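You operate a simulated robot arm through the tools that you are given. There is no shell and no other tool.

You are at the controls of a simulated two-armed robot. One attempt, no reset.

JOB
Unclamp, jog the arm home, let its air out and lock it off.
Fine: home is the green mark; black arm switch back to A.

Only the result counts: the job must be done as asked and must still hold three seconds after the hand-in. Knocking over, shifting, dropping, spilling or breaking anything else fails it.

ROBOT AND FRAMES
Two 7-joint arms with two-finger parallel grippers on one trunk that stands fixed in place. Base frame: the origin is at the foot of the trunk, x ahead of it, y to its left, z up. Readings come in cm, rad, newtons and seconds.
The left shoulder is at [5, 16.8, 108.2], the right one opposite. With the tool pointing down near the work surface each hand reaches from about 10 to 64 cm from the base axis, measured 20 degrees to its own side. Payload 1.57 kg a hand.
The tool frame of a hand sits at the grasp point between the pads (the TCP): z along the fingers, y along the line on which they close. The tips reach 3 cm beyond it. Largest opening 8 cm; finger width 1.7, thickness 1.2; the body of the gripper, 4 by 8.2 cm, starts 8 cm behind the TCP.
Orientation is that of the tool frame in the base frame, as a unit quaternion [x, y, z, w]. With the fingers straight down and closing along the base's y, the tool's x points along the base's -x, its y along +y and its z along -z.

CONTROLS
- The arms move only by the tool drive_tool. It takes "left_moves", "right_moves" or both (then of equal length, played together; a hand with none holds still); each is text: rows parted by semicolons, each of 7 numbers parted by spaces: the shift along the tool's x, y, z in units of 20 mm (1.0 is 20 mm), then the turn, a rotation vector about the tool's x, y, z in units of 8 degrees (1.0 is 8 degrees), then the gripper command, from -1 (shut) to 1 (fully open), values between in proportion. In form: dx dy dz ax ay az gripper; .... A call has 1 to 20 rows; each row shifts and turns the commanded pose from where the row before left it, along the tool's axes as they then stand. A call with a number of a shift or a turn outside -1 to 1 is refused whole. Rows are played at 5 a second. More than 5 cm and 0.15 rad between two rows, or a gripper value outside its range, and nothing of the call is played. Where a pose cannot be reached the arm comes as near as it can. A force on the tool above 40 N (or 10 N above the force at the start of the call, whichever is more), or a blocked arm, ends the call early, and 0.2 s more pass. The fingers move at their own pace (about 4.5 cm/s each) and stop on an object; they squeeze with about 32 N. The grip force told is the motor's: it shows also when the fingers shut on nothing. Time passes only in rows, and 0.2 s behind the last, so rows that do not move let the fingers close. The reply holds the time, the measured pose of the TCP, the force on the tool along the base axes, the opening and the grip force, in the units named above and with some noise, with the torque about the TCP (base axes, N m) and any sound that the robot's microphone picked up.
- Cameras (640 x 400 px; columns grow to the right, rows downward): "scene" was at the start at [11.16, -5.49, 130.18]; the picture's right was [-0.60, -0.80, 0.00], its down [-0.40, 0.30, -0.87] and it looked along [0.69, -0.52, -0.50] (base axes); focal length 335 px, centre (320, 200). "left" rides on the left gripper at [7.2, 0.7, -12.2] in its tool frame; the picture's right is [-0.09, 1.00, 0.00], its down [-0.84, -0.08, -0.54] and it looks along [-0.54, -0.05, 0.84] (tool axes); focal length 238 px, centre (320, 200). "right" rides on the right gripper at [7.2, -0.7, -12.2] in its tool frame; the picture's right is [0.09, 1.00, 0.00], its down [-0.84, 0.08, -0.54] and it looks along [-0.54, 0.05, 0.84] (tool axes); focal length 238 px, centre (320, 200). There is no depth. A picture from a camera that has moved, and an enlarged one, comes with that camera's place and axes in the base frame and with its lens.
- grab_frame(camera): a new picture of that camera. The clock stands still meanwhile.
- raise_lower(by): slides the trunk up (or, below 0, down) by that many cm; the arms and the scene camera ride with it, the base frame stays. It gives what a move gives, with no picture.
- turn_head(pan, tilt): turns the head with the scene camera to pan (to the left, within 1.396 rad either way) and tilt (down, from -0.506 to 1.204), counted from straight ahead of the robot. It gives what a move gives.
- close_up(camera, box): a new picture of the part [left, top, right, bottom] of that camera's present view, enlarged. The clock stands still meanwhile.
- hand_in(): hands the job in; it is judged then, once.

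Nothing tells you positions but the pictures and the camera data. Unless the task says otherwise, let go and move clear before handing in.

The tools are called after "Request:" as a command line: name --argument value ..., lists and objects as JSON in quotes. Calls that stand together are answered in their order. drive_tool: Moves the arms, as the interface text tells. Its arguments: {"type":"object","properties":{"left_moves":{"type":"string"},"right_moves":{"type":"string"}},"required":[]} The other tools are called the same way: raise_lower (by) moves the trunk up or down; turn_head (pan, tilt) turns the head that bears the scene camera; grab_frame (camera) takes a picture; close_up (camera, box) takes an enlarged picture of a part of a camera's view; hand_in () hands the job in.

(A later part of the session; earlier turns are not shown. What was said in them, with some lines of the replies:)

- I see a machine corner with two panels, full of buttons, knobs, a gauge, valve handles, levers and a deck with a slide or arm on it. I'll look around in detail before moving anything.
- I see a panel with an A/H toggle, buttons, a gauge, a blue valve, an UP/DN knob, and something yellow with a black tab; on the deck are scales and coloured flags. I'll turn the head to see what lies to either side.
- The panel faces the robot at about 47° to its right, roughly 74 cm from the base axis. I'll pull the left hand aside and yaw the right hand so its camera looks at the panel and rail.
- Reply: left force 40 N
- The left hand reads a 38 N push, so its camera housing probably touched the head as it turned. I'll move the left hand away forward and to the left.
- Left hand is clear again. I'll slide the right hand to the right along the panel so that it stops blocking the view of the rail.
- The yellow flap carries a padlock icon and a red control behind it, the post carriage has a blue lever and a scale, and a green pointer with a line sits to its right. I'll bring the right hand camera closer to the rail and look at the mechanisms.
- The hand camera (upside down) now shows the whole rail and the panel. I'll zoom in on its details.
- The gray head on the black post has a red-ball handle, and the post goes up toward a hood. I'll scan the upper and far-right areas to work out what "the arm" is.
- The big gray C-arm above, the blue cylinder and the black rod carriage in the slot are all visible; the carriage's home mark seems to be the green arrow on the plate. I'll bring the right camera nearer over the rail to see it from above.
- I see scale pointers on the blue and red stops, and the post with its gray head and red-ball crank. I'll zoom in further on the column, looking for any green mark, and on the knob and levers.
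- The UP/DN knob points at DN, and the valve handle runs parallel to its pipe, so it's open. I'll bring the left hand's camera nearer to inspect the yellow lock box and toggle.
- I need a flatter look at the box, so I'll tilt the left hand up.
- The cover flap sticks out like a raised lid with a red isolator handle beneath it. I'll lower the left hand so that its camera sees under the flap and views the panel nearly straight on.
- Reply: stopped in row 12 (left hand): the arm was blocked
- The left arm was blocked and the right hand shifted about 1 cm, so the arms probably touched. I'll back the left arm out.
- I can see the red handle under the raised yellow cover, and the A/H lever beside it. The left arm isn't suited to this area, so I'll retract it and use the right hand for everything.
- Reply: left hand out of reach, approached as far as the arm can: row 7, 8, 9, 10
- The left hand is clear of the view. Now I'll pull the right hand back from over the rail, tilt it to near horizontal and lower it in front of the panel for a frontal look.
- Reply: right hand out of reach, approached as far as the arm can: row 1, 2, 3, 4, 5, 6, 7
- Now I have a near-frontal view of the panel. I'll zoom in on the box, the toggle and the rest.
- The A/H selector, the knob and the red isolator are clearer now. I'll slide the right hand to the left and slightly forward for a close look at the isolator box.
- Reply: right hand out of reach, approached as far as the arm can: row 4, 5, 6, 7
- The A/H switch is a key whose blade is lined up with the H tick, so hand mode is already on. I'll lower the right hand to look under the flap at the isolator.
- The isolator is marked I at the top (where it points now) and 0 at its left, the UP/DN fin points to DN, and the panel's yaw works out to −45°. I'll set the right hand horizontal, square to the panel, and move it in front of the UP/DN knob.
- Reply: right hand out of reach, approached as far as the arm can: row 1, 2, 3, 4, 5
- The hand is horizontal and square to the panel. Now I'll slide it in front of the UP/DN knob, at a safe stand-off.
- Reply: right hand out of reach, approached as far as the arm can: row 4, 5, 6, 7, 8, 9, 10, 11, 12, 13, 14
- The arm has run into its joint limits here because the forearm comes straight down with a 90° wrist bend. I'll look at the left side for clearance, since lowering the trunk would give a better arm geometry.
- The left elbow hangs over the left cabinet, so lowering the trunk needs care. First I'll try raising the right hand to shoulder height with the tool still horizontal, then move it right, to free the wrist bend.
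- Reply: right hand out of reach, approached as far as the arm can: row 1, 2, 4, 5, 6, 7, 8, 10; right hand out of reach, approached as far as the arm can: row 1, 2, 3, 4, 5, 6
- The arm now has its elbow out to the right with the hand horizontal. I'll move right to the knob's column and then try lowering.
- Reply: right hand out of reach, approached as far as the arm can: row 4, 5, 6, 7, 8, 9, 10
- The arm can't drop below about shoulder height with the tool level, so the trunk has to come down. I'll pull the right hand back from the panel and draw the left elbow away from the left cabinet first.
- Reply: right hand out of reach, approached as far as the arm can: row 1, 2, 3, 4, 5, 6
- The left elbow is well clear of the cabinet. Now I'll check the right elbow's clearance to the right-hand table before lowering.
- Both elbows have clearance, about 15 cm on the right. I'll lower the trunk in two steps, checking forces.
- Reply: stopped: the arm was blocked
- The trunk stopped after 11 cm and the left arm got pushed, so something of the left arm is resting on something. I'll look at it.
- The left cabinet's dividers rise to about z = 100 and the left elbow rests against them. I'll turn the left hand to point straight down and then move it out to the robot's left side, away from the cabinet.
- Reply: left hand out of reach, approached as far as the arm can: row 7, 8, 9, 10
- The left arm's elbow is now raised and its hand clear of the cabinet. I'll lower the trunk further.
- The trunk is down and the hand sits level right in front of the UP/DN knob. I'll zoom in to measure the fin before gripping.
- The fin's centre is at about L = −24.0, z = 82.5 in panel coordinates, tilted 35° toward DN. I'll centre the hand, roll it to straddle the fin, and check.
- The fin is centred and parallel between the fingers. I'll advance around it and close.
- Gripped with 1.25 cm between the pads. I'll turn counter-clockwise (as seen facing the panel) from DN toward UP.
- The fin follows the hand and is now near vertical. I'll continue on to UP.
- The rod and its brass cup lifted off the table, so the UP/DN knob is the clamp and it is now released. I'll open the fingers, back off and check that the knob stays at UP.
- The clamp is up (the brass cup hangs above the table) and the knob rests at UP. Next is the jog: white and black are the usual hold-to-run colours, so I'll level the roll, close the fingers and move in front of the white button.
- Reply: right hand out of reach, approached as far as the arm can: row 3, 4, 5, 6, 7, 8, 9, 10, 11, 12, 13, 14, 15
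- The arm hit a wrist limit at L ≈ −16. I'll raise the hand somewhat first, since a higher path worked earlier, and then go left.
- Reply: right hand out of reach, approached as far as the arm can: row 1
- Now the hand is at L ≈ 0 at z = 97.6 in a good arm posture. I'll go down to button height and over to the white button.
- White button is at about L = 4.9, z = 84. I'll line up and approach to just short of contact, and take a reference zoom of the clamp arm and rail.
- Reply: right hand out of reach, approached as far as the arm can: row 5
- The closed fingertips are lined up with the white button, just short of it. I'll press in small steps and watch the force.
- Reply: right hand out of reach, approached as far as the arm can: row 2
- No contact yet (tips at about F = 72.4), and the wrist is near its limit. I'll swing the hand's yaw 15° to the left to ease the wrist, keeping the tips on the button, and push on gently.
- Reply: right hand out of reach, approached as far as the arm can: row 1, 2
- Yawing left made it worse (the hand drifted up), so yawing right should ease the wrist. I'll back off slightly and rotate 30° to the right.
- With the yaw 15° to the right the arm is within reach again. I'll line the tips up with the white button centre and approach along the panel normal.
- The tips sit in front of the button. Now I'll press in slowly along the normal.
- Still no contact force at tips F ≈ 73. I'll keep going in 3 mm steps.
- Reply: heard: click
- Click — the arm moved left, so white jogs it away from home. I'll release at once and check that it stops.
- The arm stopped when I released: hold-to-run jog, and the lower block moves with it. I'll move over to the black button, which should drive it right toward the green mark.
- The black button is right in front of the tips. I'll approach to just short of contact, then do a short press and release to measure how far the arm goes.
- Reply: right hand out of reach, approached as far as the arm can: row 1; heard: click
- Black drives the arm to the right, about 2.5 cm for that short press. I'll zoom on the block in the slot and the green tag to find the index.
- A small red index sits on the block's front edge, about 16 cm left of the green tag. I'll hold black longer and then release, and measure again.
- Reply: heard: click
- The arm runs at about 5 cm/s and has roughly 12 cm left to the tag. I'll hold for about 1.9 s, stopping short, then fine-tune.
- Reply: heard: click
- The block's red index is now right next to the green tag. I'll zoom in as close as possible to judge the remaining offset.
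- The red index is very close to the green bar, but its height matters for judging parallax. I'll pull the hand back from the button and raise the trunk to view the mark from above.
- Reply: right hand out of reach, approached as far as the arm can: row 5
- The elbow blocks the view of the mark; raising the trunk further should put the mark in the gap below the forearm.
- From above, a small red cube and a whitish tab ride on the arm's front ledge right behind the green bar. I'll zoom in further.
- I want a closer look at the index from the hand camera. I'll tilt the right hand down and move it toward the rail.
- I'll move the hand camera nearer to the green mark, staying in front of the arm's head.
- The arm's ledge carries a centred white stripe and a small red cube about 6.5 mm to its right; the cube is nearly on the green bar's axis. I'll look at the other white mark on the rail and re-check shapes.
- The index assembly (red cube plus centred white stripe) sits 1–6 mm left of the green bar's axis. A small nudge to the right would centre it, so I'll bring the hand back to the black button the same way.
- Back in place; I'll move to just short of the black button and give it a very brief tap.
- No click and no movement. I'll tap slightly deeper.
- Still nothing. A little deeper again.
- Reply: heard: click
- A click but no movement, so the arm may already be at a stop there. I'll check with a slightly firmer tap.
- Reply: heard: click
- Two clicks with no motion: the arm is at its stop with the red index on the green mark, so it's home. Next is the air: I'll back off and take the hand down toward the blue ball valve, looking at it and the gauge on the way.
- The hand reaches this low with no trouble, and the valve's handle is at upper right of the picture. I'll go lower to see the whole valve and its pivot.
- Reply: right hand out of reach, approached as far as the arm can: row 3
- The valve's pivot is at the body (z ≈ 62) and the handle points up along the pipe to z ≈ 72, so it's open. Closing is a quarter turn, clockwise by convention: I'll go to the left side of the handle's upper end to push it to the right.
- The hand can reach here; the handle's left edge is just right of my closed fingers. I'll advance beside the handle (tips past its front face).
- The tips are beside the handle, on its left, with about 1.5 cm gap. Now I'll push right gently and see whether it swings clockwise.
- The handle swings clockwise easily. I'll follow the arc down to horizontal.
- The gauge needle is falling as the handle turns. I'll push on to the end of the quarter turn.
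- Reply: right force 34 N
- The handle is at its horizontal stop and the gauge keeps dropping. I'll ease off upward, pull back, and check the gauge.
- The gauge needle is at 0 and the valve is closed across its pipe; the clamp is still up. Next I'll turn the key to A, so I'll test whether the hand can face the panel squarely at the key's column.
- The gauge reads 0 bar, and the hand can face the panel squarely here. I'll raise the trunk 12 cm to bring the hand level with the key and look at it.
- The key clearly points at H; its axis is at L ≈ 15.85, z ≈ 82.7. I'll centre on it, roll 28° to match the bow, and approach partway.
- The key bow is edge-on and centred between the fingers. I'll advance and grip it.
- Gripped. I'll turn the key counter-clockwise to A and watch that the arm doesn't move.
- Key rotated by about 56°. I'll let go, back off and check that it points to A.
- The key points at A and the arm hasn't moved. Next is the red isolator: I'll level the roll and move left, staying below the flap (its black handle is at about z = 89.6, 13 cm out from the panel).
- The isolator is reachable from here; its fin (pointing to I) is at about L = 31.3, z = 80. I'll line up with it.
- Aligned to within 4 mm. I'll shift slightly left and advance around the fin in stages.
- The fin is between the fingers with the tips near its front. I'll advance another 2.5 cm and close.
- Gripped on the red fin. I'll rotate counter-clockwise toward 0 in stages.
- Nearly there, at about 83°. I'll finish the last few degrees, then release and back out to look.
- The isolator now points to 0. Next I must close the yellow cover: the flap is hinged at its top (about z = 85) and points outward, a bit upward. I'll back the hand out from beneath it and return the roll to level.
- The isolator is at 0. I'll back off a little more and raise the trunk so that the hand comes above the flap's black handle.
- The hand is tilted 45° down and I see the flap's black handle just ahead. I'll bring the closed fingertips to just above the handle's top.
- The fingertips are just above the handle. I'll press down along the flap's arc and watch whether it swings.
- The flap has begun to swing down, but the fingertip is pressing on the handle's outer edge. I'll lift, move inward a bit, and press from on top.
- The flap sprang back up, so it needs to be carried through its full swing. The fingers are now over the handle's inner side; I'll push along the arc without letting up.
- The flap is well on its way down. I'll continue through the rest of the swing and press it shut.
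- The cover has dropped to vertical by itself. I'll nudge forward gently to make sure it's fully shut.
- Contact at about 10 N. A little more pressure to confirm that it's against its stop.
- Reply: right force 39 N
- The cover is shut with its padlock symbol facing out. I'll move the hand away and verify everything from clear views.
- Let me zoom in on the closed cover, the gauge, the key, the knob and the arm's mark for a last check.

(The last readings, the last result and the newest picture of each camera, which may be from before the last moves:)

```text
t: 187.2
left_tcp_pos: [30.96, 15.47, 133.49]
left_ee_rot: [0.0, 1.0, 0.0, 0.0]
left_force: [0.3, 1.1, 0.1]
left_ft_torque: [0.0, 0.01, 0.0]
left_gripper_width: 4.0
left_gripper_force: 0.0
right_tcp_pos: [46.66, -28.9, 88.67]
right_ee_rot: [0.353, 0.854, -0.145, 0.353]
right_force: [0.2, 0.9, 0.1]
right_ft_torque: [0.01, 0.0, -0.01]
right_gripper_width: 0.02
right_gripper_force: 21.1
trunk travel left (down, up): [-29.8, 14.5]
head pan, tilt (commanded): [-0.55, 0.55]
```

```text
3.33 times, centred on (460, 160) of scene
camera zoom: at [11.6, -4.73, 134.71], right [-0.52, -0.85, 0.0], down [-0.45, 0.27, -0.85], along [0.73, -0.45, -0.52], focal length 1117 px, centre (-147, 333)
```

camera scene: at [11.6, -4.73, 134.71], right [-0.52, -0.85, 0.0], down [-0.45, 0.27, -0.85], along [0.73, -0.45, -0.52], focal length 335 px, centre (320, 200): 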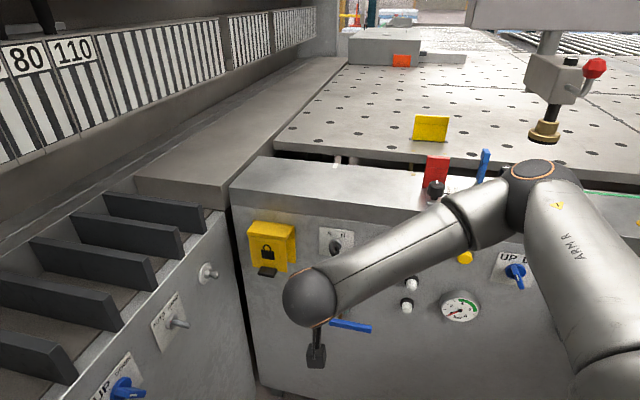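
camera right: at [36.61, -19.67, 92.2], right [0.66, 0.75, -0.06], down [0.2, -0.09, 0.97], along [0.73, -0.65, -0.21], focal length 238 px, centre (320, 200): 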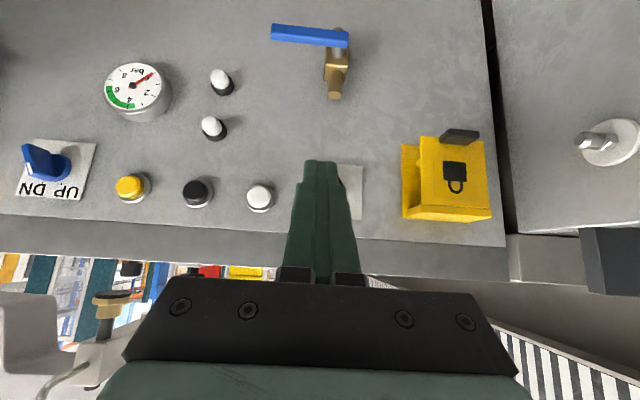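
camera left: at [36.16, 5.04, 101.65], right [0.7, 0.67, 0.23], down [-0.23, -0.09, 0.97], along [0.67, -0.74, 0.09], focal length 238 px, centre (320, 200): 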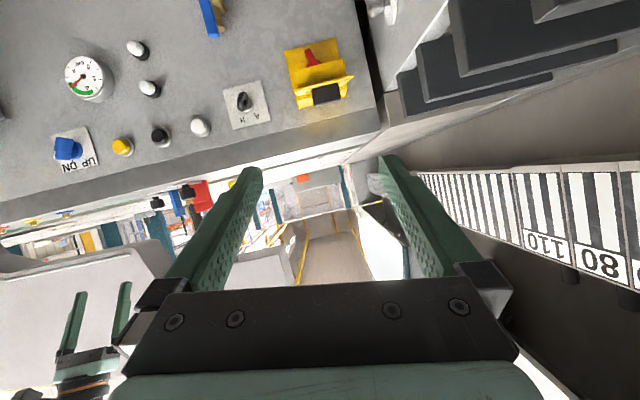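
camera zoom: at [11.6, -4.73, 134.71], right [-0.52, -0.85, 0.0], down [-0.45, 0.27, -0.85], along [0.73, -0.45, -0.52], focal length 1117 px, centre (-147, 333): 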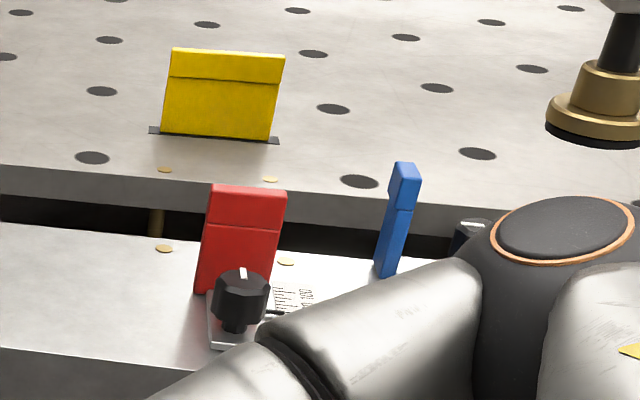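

Everything reads right: cover closed, key at A, knob at UP, gauge at 0. I'll retract the right arm further to see the arm's mark once more and leave the hand clear.

Request:
drive_tool --right_moves "0 -0.3 -1 0 0 0 0;0 -0.3 -1 0 0 0 0;0 -0.5 -1 0 0 0 0;0 -0.5 -1 0 0 0 0;0 -0.8 -1 0 0 0 0;0 -0.8 -1 0 0 0 0;-0.5 -1 -0.5 0 0 0 0;-0.5 -1 0 0 0 0 0;-0.5 -1 0 0 0 0 0;-0.5 -1 0 0 0 0 0"

Request:
turn_head --pan -1.0 --tilt 0.4

Request:
grab_frame --camera "scene"

```text
t: 189.4
left_tcp_pos: [31.01, 15.42, 133.5]
left_ee_rot: [0.001, 1.0, -0.001, 0.0]
left_force: [-0.4, -0.2, 0.0]
left_ft_torque: [0.01, -0.02, -0.01]
left_gripper_width: 3.99
left_gripper_force: 0.2
right_tcp_pos: [37.11, -34.04, 101.17]
right_ee_rot: [0.352, 0.855, -0.144, 0.354]
right_force: [-0.2, 0.2, -0.3]
right_ft_torque: [-0.01, 0.0, 0.02]
right_gripper_width: 4.02
right_gripper_force: 0.2
right hand out of reach, approached as far as the arm can: row 7, 8, 9, 10
trunk travel left (down, up): [-29.8, 14.5]
head pan, tilt (commanded): [-0.55, 0.55]
```

```text
t: 190.3
left_tcp_pos: [31.05, 15.37, 133.54]
left_ee_rot: [0.001, 1.0, -0.002, 0.0]
left_force: [0.4, -0.7, 0.1]
left_ft_torque: [-0.02, 0.04, -0.04]
left_gripper_width: 4.0
left_gripper_force: 0.0
right_tcp_pos: [37.05, -34.03, 101.18]
right_ee_rot: [0.353, 0.854, -0.145, 0.353]
right_force: [-0.2, 0.2, -1.0]
right_ft_torque: [-0.03, -0.01, -0.01]
right_gripper_width: 3.99
right_gripper_force: 0.1
trunk travel left (down, up): [-29.8, 14.5]
head pan, tilt (commanded): [-1.0, 0.4]
```

```text
taken
camera scene: at [8.96, -7.82, 136.07], right [-0.84, -0.54, 0.0], down [-0.21, 0.33, -0.92], along [0.5, -0.77, -0.39], focal length 335 px, centre (320, 200)
```

scene: 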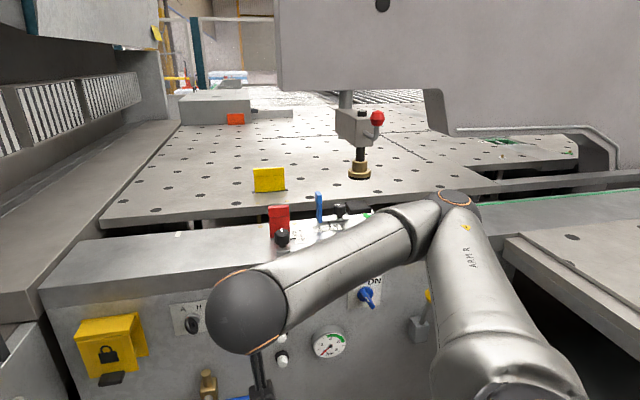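

Request:
close_up --camera "scene" --box '[300, 180, 400, 250]'

Request:
close_up --camera "scene" --box '[352, 203, 384, 223]'

Request:
close_up --camera "scene" --box '[40, 280, 240, 400]'

```text
5.71 times, centred on (350, 215) of scene
camera zoom: at [8.96, -7.82, 136.07], right [-0.84, -0.54, 0.0], down [-0.21, 0.33, -0.92], along [0.5, -0.77, -0.39], focal length 1915 px, centre (149, 114)
```

zoom: 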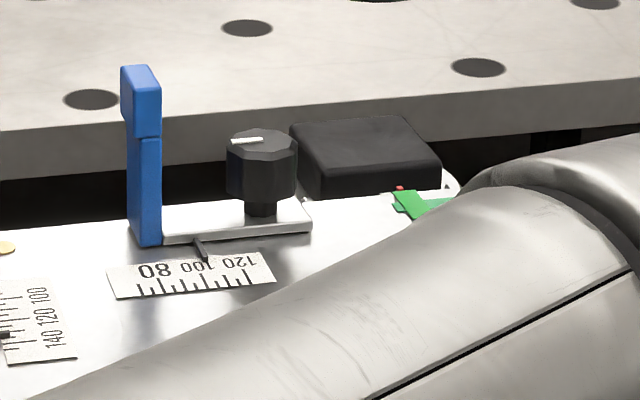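

```text
16.00 times, centred on (368, 213) of scene
camera zoom: at [8.96, -7.82, 136.07], right [-0.84, -0.54, 0.0], down [-0.21, 0.33, -0.92], along [0.5, -0.77, -0.39], focal length 5361 px, centre (-448, -8)
```

zoom: 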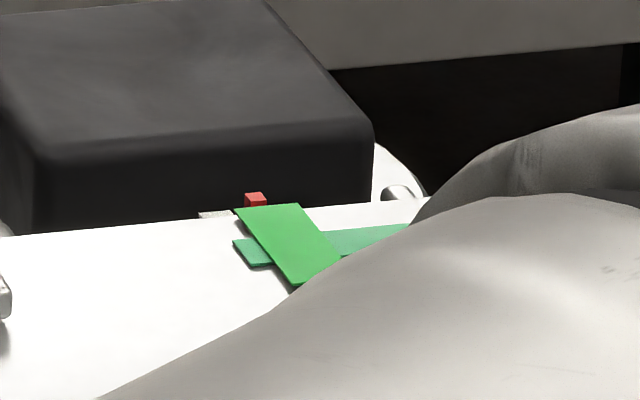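

```text
3.20 times, centred on (140, 340) of scene
camera zoom: at [8.96, -7.82, 136.07], right [-0.84, -0.54, 0.0], down [-0.21, 0.33, -0.92], along [0.5, -0.77, -0.39], focal length 1072 px, centre (896, -248)
```

zoom: 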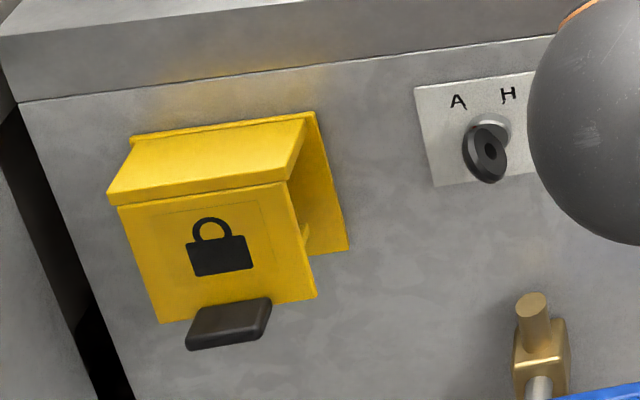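

The arm's red index is still on the green mark, the clamp is up and the air is at 0 bar. The isolator is at 0 under the closed cover, and the black key is at A. Both hands are clear, so I'm handing in.

Request:
hand_in

```text
The job is handed in.
```

I did all the steps and handed the job in; no verdict has come back yet.

- **Unclamped:** the UP/DN knob is at UP, and the clamp rod is lifted off the table.
- **Arm home:** I jogged it right until its red index sat within about 1 mm of the green mark's centre. A centred white stripe on the same ledge sits about 6 mm to the left. Two further taps on the jog button clicked without moving the arm, so I took that position as its home stop and the red index as the pointer.
- **Air out:** the blue valve is a quarter turn closed, and the gauge reads 0 bar.
- **Switch:** the black arm key was at H when I started and is now at A. The arm didn't move when I turned it.
- **Locked off:** the red isolator is at 0, with the yellow padlock cover closed over it. I saw no padlock, so none is fitted.

Early on, the left arm briefly touched the robot's own head and what looked like the right arm. While the trunk was lowering it also stopped against something, most likely a divider on the left cabinet. I saw nothing shifted or damaged, but I didn't check the dividers closely.
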